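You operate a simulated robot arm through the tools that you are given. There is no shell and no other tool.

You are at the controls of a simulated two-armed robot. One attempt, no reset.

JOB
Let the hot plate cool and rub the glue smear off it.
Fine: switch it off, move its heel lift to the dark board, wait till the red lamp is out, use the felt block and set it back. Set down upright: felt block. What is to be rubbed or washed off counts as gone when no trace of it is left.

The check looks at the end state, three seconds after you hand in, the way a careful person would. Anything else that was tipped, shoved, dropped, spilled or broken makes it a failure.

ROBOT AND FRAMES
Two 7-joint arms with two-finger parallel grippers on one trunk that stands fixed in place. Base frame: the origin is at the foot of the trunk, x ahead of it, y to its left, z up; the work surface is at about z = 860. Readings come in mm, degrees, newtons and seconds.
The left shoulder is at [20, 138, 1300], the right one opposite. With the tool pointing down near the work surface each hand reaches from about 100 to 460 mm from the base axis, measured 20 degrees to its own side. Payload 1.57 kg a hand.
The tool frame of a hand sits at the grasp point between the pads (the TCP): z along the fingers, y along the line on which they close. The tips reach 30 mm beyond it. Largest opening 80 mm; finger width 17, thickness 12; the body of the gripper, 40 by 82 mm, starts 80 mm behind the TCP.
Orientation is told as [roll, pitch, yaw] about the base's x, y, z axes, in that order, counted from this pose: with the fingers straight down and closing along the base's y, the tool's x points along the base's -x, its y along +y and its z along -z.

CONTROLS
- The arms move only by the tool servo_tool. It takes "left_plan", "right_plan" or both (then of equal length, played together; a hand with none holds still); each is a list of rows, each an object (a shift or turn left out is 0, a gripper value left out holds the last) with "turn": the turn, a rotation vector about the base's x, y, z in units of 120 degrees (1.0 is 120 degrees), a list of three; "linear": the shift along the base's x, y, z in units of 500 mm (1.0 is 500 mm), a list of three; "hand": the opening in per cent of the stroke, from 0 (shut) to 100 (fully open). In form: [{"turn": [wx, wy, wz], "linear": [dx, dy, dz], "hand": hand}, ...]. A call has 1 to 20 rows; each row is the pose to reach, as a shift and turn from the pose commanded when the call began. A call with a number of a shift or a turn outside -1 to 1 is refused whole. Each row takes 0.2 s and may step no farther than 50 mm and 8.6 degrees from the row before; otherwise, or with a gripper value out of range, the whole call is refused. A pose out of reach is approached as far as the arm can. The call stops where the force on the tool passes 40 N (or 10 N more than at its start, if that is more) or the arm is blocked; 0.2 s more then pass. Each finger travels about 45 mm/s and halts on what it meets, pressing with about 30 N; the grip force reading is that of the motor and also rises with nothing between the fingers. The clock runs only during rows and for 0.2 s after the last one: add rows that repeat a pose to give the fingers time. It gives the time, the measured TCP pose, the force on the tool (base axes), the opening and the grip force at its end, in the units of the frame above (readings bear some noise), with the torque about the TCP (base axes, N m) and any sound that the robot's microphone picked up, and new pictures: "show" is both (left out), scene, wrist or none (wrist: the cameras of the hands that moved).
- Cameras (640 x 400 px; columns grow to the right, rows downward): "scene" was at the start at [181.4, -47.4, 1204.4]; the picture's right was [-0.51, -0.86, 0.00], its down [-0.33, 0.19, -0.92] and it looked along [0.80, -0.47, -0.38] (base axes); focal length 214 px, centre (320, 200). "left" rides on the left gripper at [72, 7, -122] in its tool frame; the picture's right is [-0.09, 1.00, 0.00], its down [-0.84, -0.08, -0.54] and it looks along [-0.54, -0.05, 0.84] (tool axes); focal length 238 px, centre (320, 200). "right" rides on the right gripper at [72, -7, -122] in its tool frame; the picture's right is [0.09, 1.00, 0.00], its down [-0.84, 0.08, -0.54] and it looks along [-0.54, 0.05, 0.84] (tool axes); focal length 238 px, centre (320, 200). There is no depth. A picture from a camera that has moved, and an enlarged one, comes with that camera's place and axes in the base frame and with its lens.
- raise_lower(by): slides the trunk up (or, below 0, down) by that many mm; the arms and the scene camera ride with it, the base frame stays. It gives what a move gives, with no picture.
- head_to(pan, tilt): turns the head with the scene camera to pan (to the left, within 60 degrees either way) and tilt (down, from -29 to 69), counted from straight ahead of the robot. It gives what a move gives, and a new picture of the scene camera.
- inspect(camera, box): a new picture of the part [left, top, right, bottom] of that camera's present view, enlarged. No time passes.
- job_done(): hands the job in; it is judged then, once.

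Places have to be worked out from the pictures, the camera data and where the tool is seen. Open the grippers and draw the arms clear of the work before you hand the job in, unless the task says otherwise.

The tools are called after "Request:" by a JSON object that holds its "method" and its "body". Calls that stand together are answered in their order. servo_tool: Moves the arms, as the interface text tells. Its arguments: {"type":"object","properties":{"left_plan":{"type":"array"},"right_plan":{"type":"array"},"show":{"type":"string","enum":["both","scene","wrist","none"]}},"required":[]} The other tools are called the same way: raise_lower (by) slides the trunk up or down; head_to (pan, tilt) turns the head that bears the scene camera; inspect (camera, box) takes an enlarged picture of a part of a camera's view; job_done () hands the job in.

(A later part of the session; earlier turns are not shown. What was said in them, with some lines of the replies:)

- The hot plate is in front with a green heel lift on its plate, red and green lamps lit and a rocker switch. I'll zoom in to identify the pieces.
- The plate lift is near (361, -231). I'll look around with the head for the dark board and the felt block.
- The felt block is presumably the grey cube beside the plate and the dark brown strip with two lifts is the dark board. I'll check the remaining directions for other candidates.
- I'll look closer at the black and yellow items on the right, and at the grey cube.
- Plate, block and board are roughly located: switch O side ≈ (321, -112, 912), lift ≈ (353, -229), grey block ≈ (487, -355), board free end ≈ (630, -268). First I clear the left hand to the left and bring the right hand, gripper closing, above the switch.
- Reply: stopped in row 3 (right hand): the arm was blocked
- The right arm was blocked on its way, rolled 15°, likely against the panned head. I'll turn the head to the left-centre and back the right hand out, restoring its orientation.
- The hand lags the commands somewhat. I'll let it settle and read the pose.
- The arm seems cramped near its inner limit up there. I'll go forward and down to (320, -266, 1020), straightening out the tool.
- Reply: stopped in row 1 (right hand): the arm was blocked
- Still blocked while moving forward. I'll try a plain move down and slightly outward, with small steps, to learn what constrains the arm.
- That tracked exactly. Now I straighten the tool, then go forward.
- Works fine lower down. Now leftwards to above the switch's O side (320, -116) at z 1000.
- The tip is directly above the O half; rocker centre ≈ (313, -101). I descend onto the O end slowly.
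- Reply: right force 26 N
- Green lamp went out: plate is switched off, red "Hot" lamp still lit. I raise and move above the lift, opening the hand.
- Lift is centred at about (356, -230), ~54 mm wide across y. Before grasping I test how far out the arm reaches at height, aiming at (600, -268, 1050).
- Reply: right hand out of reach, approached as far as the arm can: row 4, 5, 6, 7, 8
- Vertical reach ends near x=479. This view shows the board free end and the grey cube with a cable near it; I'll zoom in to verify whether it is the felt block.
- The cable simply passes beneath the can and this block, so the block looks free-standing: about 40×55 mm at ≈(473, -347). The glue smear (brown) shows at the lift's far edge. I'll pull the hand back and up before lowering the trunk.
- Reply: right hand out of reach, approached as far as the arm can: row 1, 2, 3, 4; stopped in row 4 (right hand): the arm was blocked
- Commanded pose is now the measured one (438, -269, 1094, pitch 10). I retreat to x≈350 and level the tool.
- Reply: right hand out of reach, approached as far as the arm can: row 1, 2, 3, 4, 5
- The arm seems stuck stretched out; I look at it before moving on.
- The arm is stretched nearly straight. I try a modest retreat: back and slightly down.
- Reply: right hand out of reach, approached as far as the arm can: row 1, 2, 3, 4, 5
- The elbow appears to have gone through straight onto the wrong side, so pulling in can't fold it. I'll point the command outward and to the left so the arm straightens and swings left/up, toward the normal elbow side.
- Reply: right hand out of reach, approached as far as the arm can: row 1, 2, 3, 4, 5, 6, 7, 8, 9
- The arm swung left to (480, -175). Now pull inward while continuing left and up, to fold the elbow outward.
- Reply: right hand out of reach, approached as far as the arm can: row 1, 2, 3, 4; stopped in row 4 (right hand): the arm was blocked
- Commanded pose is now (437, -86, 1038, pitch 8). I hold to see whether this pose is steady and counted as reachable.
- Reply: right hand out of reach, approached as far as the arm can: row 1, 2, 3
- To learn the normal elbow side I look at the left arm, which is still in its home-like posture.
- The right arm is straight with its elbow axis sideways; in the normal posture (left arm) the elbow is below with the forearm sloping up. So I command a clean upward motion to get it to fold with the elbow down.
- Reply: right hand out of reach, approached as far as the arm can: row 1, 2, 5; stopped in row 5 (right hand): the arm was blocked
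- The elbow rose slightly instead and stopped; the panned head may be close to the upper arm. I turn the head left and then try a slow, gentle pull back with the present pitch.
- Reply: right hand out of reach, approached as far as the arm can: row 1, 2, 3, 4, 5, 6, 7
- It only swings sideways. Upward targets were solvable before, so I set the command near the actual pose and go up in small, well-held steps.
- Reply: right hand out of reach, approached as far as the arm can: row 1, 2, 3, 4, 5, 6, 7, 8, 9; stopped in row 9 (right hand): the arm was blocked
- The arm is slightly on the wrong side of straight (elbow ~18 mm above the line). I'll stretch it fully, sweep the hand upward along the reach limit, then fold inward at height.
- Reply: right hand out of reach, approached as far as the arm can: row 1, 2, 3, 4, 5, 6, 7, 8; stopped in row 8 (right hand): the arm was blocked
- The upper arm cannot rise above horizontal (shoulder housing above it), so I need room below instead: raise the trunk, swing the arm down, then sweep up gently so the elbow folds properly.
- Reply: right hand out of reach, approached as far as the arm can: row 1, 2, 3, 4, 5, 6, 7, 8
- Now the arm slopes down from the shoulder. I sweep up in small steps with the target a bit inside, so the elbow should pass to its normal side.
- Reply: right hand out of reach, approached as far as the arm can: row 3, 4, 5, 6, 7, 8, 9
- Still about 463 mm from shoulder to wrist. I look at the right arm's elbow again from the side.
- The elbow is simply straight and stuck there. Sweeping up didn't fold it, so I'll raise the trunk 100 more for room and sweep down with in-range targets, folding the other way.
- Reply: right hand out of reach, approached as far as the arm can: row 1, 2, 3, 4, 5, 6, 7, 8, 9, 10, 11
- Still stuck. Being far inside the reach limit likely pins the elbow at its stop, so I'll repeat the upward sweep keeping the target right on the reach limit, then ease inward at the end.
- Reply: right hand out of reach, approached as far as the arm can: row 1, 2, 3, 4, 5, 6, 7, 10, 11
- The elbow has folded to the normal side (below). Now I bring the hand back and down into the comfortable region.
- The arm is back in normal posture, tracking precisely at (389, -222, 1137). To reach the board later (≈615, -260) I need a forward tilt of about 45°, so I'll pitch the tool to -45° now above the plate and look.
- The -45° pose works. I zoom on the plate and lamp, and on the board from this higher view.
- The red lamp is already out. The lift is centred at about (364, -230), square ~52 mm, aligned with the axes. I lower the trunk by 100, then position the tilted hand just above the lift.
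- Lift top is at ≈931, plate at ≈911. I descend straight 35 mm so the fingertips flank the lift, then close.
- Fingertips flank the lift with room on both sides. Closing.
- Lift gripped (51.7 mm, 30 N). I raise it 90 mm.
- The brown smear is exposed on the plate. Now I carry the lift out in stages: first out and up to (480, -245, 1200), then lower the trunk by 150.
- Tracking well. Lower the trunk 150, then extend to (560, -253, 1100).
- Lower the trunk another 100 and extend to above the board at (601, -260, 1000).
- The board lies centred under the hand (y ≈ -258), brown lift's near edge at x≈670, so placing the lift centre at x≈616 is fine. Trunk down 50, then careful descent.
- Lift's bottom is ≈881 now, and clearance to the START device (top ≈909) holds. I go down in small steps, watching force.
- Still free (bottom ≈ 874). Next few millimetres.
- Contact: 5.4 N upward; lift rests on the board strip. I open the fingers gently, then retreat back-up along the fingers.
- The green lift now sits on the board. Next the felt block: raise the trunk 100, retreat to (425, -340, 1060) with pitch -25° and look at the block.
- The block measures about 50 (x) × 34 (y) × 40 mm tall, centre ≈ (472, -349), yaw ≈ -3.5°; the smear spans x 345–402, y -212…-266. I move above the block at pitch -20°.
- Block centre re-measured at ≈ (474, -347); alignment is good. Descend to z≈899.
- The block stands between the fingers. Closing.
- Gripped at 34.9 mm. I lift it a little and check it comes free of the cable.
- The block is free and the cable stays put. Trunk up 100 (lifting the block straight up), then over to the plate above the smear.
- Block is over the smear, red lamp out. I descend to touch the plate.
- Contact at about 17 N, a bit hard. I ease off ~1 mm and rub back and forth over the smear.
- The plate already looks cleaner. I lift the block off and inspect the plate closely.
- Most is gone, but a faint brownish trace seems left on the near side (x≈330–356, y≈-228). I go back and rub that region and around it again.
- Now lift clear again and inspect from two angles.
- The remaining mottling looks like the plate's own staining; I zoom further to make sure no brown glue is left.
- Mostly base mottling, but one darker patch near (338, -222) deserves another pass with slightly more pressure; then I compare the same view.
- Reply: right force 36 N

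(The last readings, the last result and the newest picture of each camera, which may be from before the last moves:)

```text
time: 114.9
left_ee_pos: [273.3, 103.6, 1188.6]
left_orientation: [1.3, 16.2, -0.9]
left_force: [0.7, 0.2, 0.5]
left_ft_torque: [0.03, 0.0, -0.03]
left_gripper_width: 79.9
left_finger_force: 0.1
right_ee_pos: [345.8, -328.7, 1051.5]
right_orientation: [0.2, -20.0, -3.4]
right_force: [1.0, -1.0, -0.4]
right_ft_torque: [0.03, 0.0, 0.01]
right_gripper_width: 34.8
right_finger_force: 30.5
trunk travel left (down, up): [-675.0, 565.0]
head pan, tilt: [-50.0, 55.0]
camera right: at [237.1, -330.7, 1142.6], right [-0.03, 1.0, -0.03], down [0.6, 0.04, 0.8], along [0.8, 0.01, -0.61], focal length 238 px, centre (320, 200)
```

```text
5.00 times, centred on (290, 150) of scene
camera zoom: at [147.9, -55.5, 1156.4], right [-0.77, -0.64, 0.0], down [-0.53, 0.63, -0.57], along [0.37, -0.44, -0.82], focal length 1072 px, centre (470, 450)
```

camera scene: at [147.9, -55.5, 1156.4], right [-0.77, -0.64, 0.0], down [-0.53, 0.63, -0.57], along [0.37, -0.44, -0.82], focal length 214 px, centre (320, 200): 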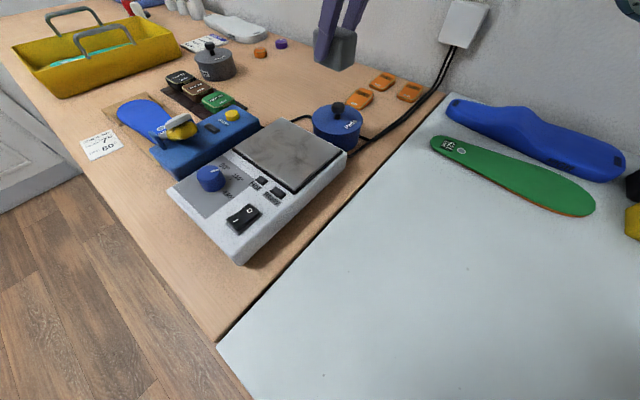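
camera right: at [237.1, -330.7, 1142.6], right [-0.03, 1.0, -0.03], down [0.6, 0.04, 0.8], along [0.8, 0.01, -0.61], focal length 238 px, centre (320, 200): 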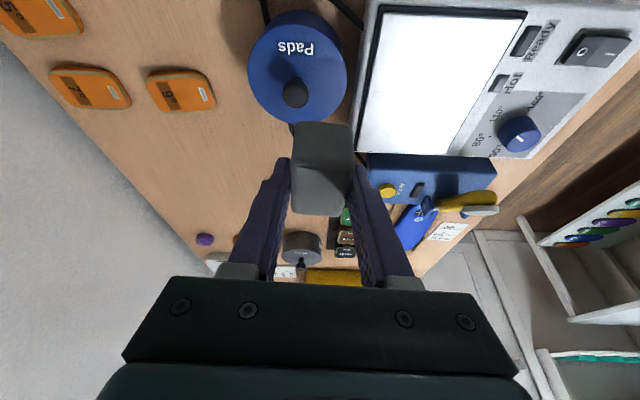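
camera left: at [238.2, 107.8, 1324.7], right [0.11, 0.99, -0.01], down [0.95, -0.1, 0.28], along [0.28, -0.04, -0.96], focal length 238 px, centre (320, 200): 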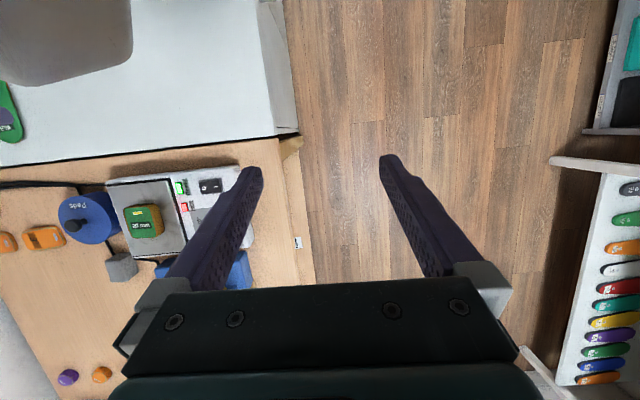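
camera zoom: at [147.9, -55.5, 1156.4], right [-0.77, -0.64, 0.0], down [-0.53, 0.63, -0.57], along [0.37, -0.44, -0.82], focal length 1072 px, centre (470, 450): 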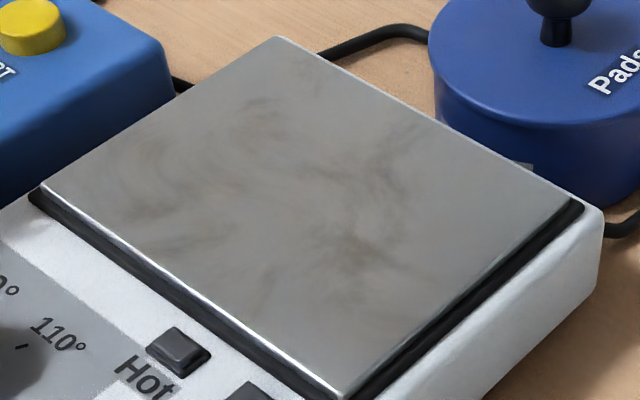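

No further change — the same grey mottling as before, so the smear is gone and the rest is the plate's own texture. Now I return the block: over its old spot, then trunk down 100.

Request:
{"method": "servo_tool", "body": {"right_plan": [{"linear": [0.05, -0.005, 0]}, {"linear": [0.11, -0.015, 0]}, {"linear": [0.17, -0.025, -0.01]}, {"linear": [0.22, -0.035, -0.03]}, {"linear": [0.245, -0.037, -0.054]}, {"linear": [0.245, -0.037, -0.054]}, {"linear": [0.245, -0.037, -0.054]}], "show": "none"}}

Request:
{"method": "raise_lower", "body": {"by": -100}}

Request:
{"method": "inspect", "body": {"camera": "right", "box": [220, 60, 440, 240]}}

```text
time: 116.5
left_ee_pos: [273.5, 102.8, 1188.4]
left_orientation: [1.3, 16.3, -0.8]
left_force: [-1.0, 0.5, 0.7]
left_ft_torque: [-0.04, -0.01, -0.04]
left_gripper_width: 79.8
left_finger_force: 0.0
right_ee_pos: [468.8, -347.0, 1024.6]
right_orientation: [0.2, -19.9, -3.5]
right_force: [-0.5, 0.0, -0.3]
right_ft_torque: [0.02, 0.01, -0.02]
right_gripper_width: 34.8
right_finger_force: 30.0
trunk travel left (down, up): [-675.0, 565.0]
head pan, tilt: [-50.0, 55.0]
```

```text
time: 117.8
left_ee_pos: [273.4, 103.3, 1088.1]
left_orientation: [1.3, 16.3, -0.7]
left_force: [0.0, 0.1, -0.6]
left_ft_torque: [-0.01, 0.0, 0.01]
left_gripper_width: 80.1
left_finger_force: 0.0
right_ee_pos: [469.5, -345.1, 924.8]
right_orientation: [0.2, -20.1, -3.4]
right_force: [-0.1, -0.7, -0.2]
right_ft_torque: [0.03, 0.0, 0.01]
right_gripper_width: 34.6
right_finger_force: 30.0
trunk travel left (down, up): [-575.0, 665.0]
head pan, tilt: [-50.0, 55.0]
```

```text
2.22 times, centred on (330, 150) of right
camera zoom: at [359.7, -348.0, 1015.2], right [-0.03, 1.0, -0.03], down [0.6, 0.04, 0.8], along [0.8, 0.01, -0.6], focal length 530 px, centre (298, 311)
```

zoom: 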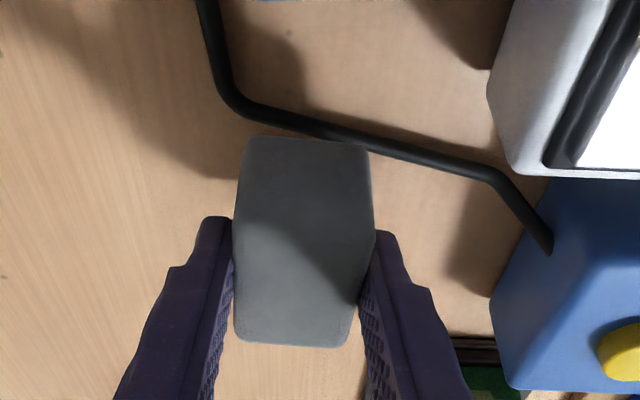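

Matches the view at pick-up. I lower gently to the table.

Request:
{"method": "servo_tool", "body": {"right_plan": [{"linear": [0, -0.003, -0.02]}, {"linear": [0, -0.003, -0.036]}, {"linear": [0, -0.003, -0.044]}, {"linear": [0, -0.003, -0.044]}], "show": "none"}}

Request:
{"method": "servo_tool", "body": {"right_plan": [{"linear": [0, 0, -0.003]}, {"linear": [0, 0, -0.005]}, {"linear": [0, 0, -0.005]}], "show": "none"}}

```text
time: 118.8
left_ee_pos: [273.5, 103.3, 1088.9]
left_orientation: [1.4, 16.4, -0.9]
left_force: [0.0, 0.1, -0.3]
left_ft_torque: [0.01, -0.01, 0.03]
left_gripper_width: 80.2
left_finger_force: 0.0
right_ee_pos: [469.2, -348.3, 902.3]
right_orientation: [0.2, -20.1, -3.4]
right_force: [-0.8, 0.7, -0.2]
right_ft_torque: [0.0, -0.04, 0.01]
right_gripper_width: 34.8
right_finger_force: 30.0
trunk travel left (down, up): [-575.0, 665.0]
head pan, tilt: [-50.0, 55.0]
```

```text
time: 119.6
left_ee_pos: [273.5, 102.8, 1089.2]
left_orientation: [1.3, 16.3, -0.9]
left_force: [0.3, -0.1, -0.2]
left_ft_torque: [-0.03, 0.01, -0.01]
left_gripper_width: 80.3
left_finger_force: 0.1
right_ee_pos: [470.7, -348.1, 900.7]
right_orientation: [0.1, -19.9, -3.5]
right_force: [0.0, -0.4, 0.5]
right_ft_torque: [-0.02, -0.04, 0.0]
right_gripper_width: 34.7
right_finger_force: 29.8
trunk travel left (down, up): [-575.0, 665.0]
head pan, tilt: [-50.0, 55.0]
```

No contact yet; another couple of millimetres.

Request:
{"method": "servo_tool", "body": {"right_plan": [{"linear": [0, 0, -0.002]}, {"linear": [0, 0, -0.004]}, {"linear": [0, 0, -0.004]}], "show": "none"}}

```text
time: 120.4
left_ee_pos: [272.2, 102.1, 1088.1]
left_orientation: [1.2, 16.4, -1.0]
left_force: [-0.4, 0.9, 0.3]
left_ft_torque: [-0.02, 0.04, 0.02]
left_gripper_width: 80.0
left_finger_force: 0.1
right_ee_pos: [469.4, -348.8, 899.9]
right_orientation: [0.3, -20.2, -3.4]
right_force: [-8.3, 4.8, 20.0]
right_ft_torque: [0.06, 0.28, 0.01]
right_gripper_width: 34.7
right_finger_force: 29.5
trunk travel left (down, up): [-575.0, 665.0]
head pan, tilt: [-50.0, 55.0]
```

Contact with 20 N; I ease up ~1.4 mm to near zero load, then open slowly.

Request:
{"method": "servo_tool", "body": {"right_plan": [{"linear": [0, 0, 0.0026]}, {"linear": [0, 0, 0.0026]}, {"linear": [0, 0, 0.0026], "hand": 46}, {"linear": [0, 0, 0.0026], "hand": 52}, {"linear": [0, 0, 0.0026], "hand": 65}, {"linear": [0, 0, 0.0026], "hand": 80}, {"linear": [0, 0, 0.0026], "hand": 90}, {"linear": [0, 0, 0.0026], "hand": 90}], "show": "wrist"}}

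```text
time: 122.2
left_ee_pos: [273.6, 102.2, 1088.3]
left_orientation: [1.2, 16.3, -1.0]
left_force: [0.3, 0.0, 0.0]
left_ft_torque: [-0.04, 0.03, 0.0]
left_gripper_width: 80.1
left_finger_force: 0.1
right_ee_pos: [468.7, -348.6, 899.5]
right_orientation: [0.3, -20.0, -3.4]
right_force: [0.3, 0.5, 0.8]
right_ft_torque: [-0.01, -0.01, -0.01]
right_gripper_width: 72.0
right_finger_force: 0.0
trunk travel left (down, up): [-575.0, 665.0]
head pan, tilt: [-50.0, 55.0]
camera right: at [359.8, -349.5, 989.8], right [-0.03, 1.0, -0.03], down [0.6, 0.04, 0.8], along [0.8, 0.01, -0.6], focal length 238 px, centre (320, 200)
```

right: 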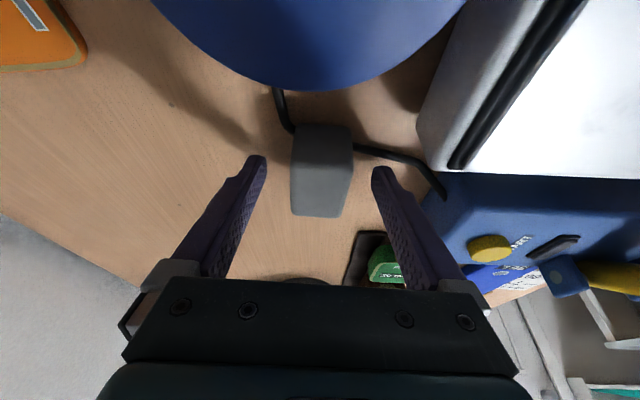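

The block stands upright on its spot. I withdraw straight up, then raise the trunk and retreat.

Request:
{"method": "servo_tool", "body": {"right_plan": [{"linear": [0, 0, 0.04]}, {"linear": [0, 0, 0.1]}, {"linear": [0, 0, 0.16]}, {"linear": [0, 0, 0.2]}, {"linear": [0, 0, 0.2]}], "show": "none"}}

Request:
{"method": "raise_lower", "body": {"by": 100}}

Request:
{"method": "servo_tool", "body": {"right_plan": [{"linear": [-0.08, 0, 0]}, {"linear": [-0.16, 0, 0]}, {"linear": [-0.24, 0, 0]}, {"linear": [-0.3, 0, 0]}, {"linear": [-0.3, 0, 0]}, {"linear": [-0.3, 0, 0]}], "show": "both"}}

```text
time: 123.4
left_ee_pos: [272.6, 103.3, 1088.8]
left_orientation: [1.4, 16.3, -0.9]
left_force: [0.3, -0.1, -0.6]
left_ft_torque: [0.02, 0.01, 0.0]
left_gripper_width: 80.0
left_finger_force: 0.0
right_ee_pos: [469.5, -348.2, 999.5]
right_orientation: [0.2, -20.0, -3.4]
right_force: [0.2, -1.0, -0.8]
right_ft_torque: [0.0, -0.01, 0.01]
right_gripper_width: 72.1
right_finger_force: 0.1
trunk travel left (down, up): [-575.0, 665.0]
head pan, tilt: [-50.0, 55.0]
```

```text
time: 124.7
left_ee_pos: [272.1, 102.6, 1188.8]
left_orientation: [1.4, 16.3, -0.9]
left_force: [0.5, 1.1, -1.5]
left_ft_torque: [0.03, 0.0, 0.0]
left_gripper_width: 79.9
left_finger_force: 0.1
right_ee_pos: [468.2, -347.3, 1100.1]
right_orientation: [0.1, -20.1, -3.4]
right_force: [-0.3, 0.1, 0.4]
right_ft_torque: [-0.01, 0.0, -0.01]
right_gripper_width: 72.3
right_finger_force: 0.0
trunk travel left (down, up): [-675.0, 565.0]
head pan, tilt: [-50.0, 55.0]
```

```text
time: 126.1
left_ee_pos: [273.2, 101.5, 1188.6]
left_orientation: [1.3, 16.3, -0.9]
left_force: [0.5, 0.4, 0.8]
left_ft_torque: [-0.03, 0.0, 0.0]
left_gripper_width: 80.1
left_finger_force: 0.1
right_ee_pos: [319.0, -346.8, 1100.3]
right_orientation: [0.2, -20.0, -3.5]
right_force: [0.0, 0.9, -0.5]
right_ft_torque: [-0.01, -0.01, -0.03]
right_gripper_width: 72.1
right_finger_force: 0.1
trunk travel left (down, up): [-675.0, 565.0]
head pan, tilt: [-50.0, 55.0]
camera scene: at [147.9, -55.5, 1156.4], right [-0.77, -0.64, 0.0], down [-0.53, 0.63, -0.57], along [0.37, -0.44, -0.82], focal length 214 px, centre (320, 200)
camera right: at [209.8, -348.5, 1189.9], right [-0.03, 1.0, -0.03], down [0.6, 0.04, 0.8], along [0.8, 0.01, -0.6], focal length 238 px, centre (320, 200)
```

scene: 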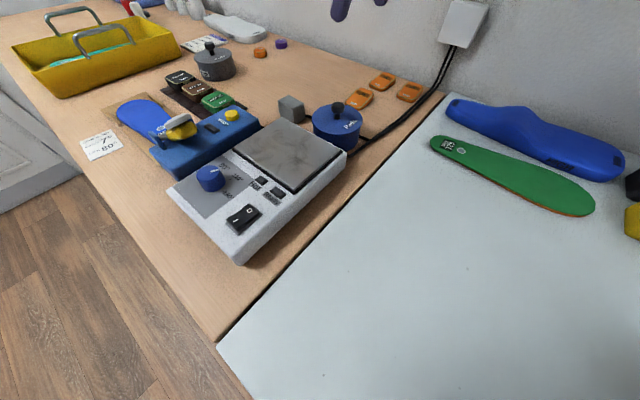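
right: 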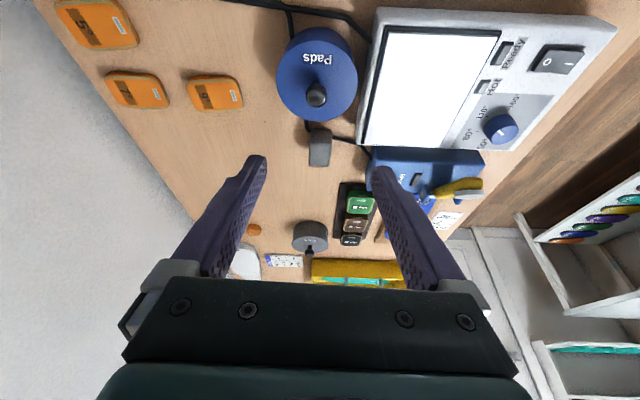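

All looks in place. Final close looks at the board, block and plate.

Request:
{"method": "inspect", "body": {"camera": "scene", "box": [150, 50, 390, 200]}}

Request:
{"method": "inspect", "body": {"camera": "right", "box": [270, 100, 470, 260]}}

Request:
{"method": "head_to", "body": {"pan": -10, "tilt": 45}}

Request:
{"method": "inspect", "body": {"camera": "scene", "box": [340, 130, 560, 290]}}

```text
2.67 times, centred on (270, 125) of scene
camera zoom: at [147.9, -55.5, 1156.4], right [-0.77, -0.64, 0.0], down [-0.53, 0.63, -0.57], along [0.37, -0.44, -0.82], focal length 572 px, centre (453, 400)
```

zoom: 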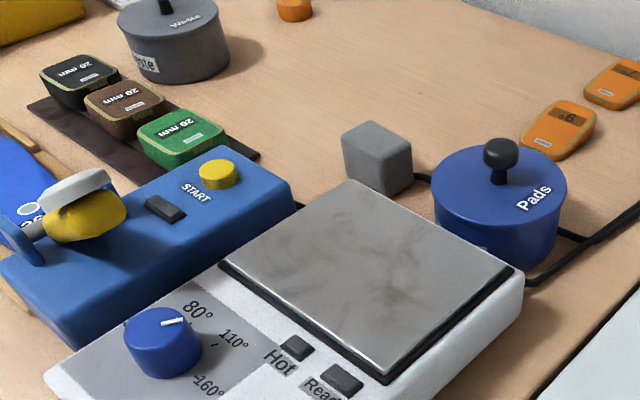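

```text
2.50 times, centred on (370, 180) of right
camera zoom: at [209.8, -348.5, 1189.9], right [-0.03, 1.0, -0.03], down [0.6, 0.04, 0.8], along [0.8, 0.01, -0.6], focal length 596 px, centre (195, 250)
```

zoom: 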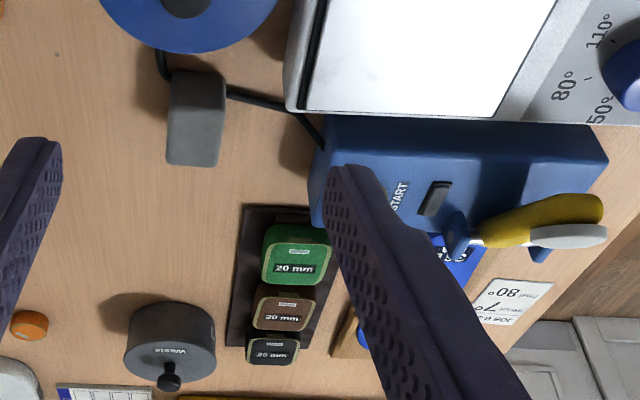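

```text
time: 127.2
left_ee_pos: [272.4, 103.4, 1188.8]
left_orientation: [1.4, 16.3, -0.9]
left_force: [0.8, 0.4, -0.3]
left_ft_torque: [-0.04, 0.01, -0.01]
left_gripper_width: 80.0
left_finger_force: 0.1
right_ee_pos: [319.8, -346.8, 1099.5]
right_orientation: [0.1, -19.9, -3.4]
right_force: [-0.5, 0.9, -0.3]
right_ft_torque: [-0.01, 0.04, -0.03]
right_gripper_width: 72.0
right_finger_force: 0.0
trunk travel left (down, up): [-675.0, 565.0]
head pan, tilt: [-10.0, 45.0]
camera scene: at [181.6, -14.5, 1169.8], right [-0.17, -0.98, 0.0], down [-0.7, 0.12, -0.71], along [0.7, -0.12, -0.71], focal length 214 px, centre (320, 200)
```

scene: 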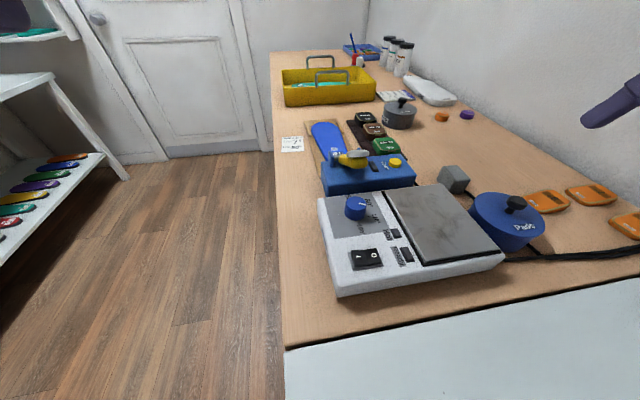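

```text
2.50 times, centred on (450, 210) of scene
camera zoom: at [181.6, -14.5, 1169.8], right [-0.17, -0.98, 0.0], down [-0.7, 0.12, -0.71], along [0.7, -0.12, -0.71], focal length 536 px, centre (-5, 175)
```

zoom: 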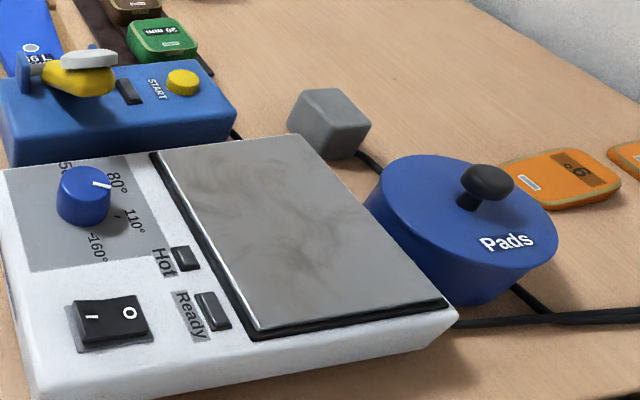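

Everything is in order: plate clean and off with both lamps dark, green lift on the board, felt block upright at its spot. I open the hand fully and draw the right arm back a bit more, then hand in.

Request:
{"method": "servo_tool", "body": {"right_plan": [{"linear": [-0.03, 0, 0], "turn": [0, 0.05, 0], "hand": 100}, {"linear": [-0.06, 0, 0], "turn": [0, 0.1, 0]}, {"linear": [-0.1, -0.01, 0], "turn": [0, 0.16, 0]}, {"linear": [-0.12, -0.02, 0], "turn": [0, 0.165, 0]}, {"linear": [-0.12, -0.02, 0], "turn": [0, 0.165, 0]}], "show": "scene"}}

```text
time: 128.4
left_ee_pos: [272.6, 101.7, 1188.0]
left_orientation: [1.2, 16.3, -1.0]
left_force: [-0.3, -0.1, -0.3]
left_ft_torque: [-0.01, 0.01, -0.01]
left_gripper_width: 80.2
left_finger_force: 0.0
right_ee_pos: [259.0, -357.5, 1099.3]
right_orientation: [-0.9, -0.2, -3.2]
right_force: [0.2, 0.0, 0.4]
right_ft_torque: [0.03, -0.02, 0.02]
right_gripper_width: 79.7
right_finger_force: 0.1
trunk travel left (down, up): [-675.0, 565.0]
head pan, tilt: [-10.0, 45.0]
camera scene: at [181.6, -14.4, 1169.8], right [-0.17, -0.98, 0.0], down [-0.7, 0.12, -0.71], along [0.7, -0.12, -0.71], focal length 214 px, centre (320, 200)
```

scene: 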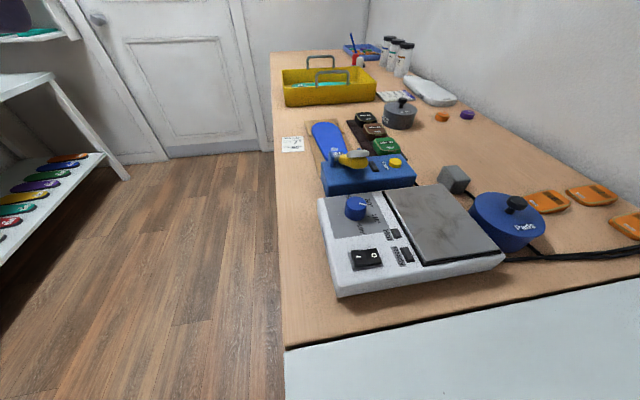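

Both arms are clear, the grippers are open and the work is as required. Handing in.

Request:
{"method": "job_done", "body": {}}

```text
The job is handed in.
```

I switched the hot plate off, let it cool and rubbed the glue smear off, then handed the job in. I haven't seen the result of the check.

- **Hot plate:** the rocker is on O, and both the red "Hot" lamp and the green lamp are out. The red lamp was already out before I moved the lift or rubbed the plate.
- **Heel lift:** the green 20 mm lift now sits on the dark board, next to the brown and black ones.
- **Glue smear:** I rubbed the area in three passes with the felt block. No brown is left that I can see. Faint grey mottling remains; I take it to be the plate's own surface, because the last pass didn't change it.
- **Felt block:** I took this to be the unlabelled grey block beside the Pads can. It is back upright, within about 3 mm of where it stood.

Nothing else appeared moved or tipped in the last pictures. Early on, the right arm got stuck stretched out over the bench and took some manoeuvring to free. The force readings showed no contact with anything while I freed it.
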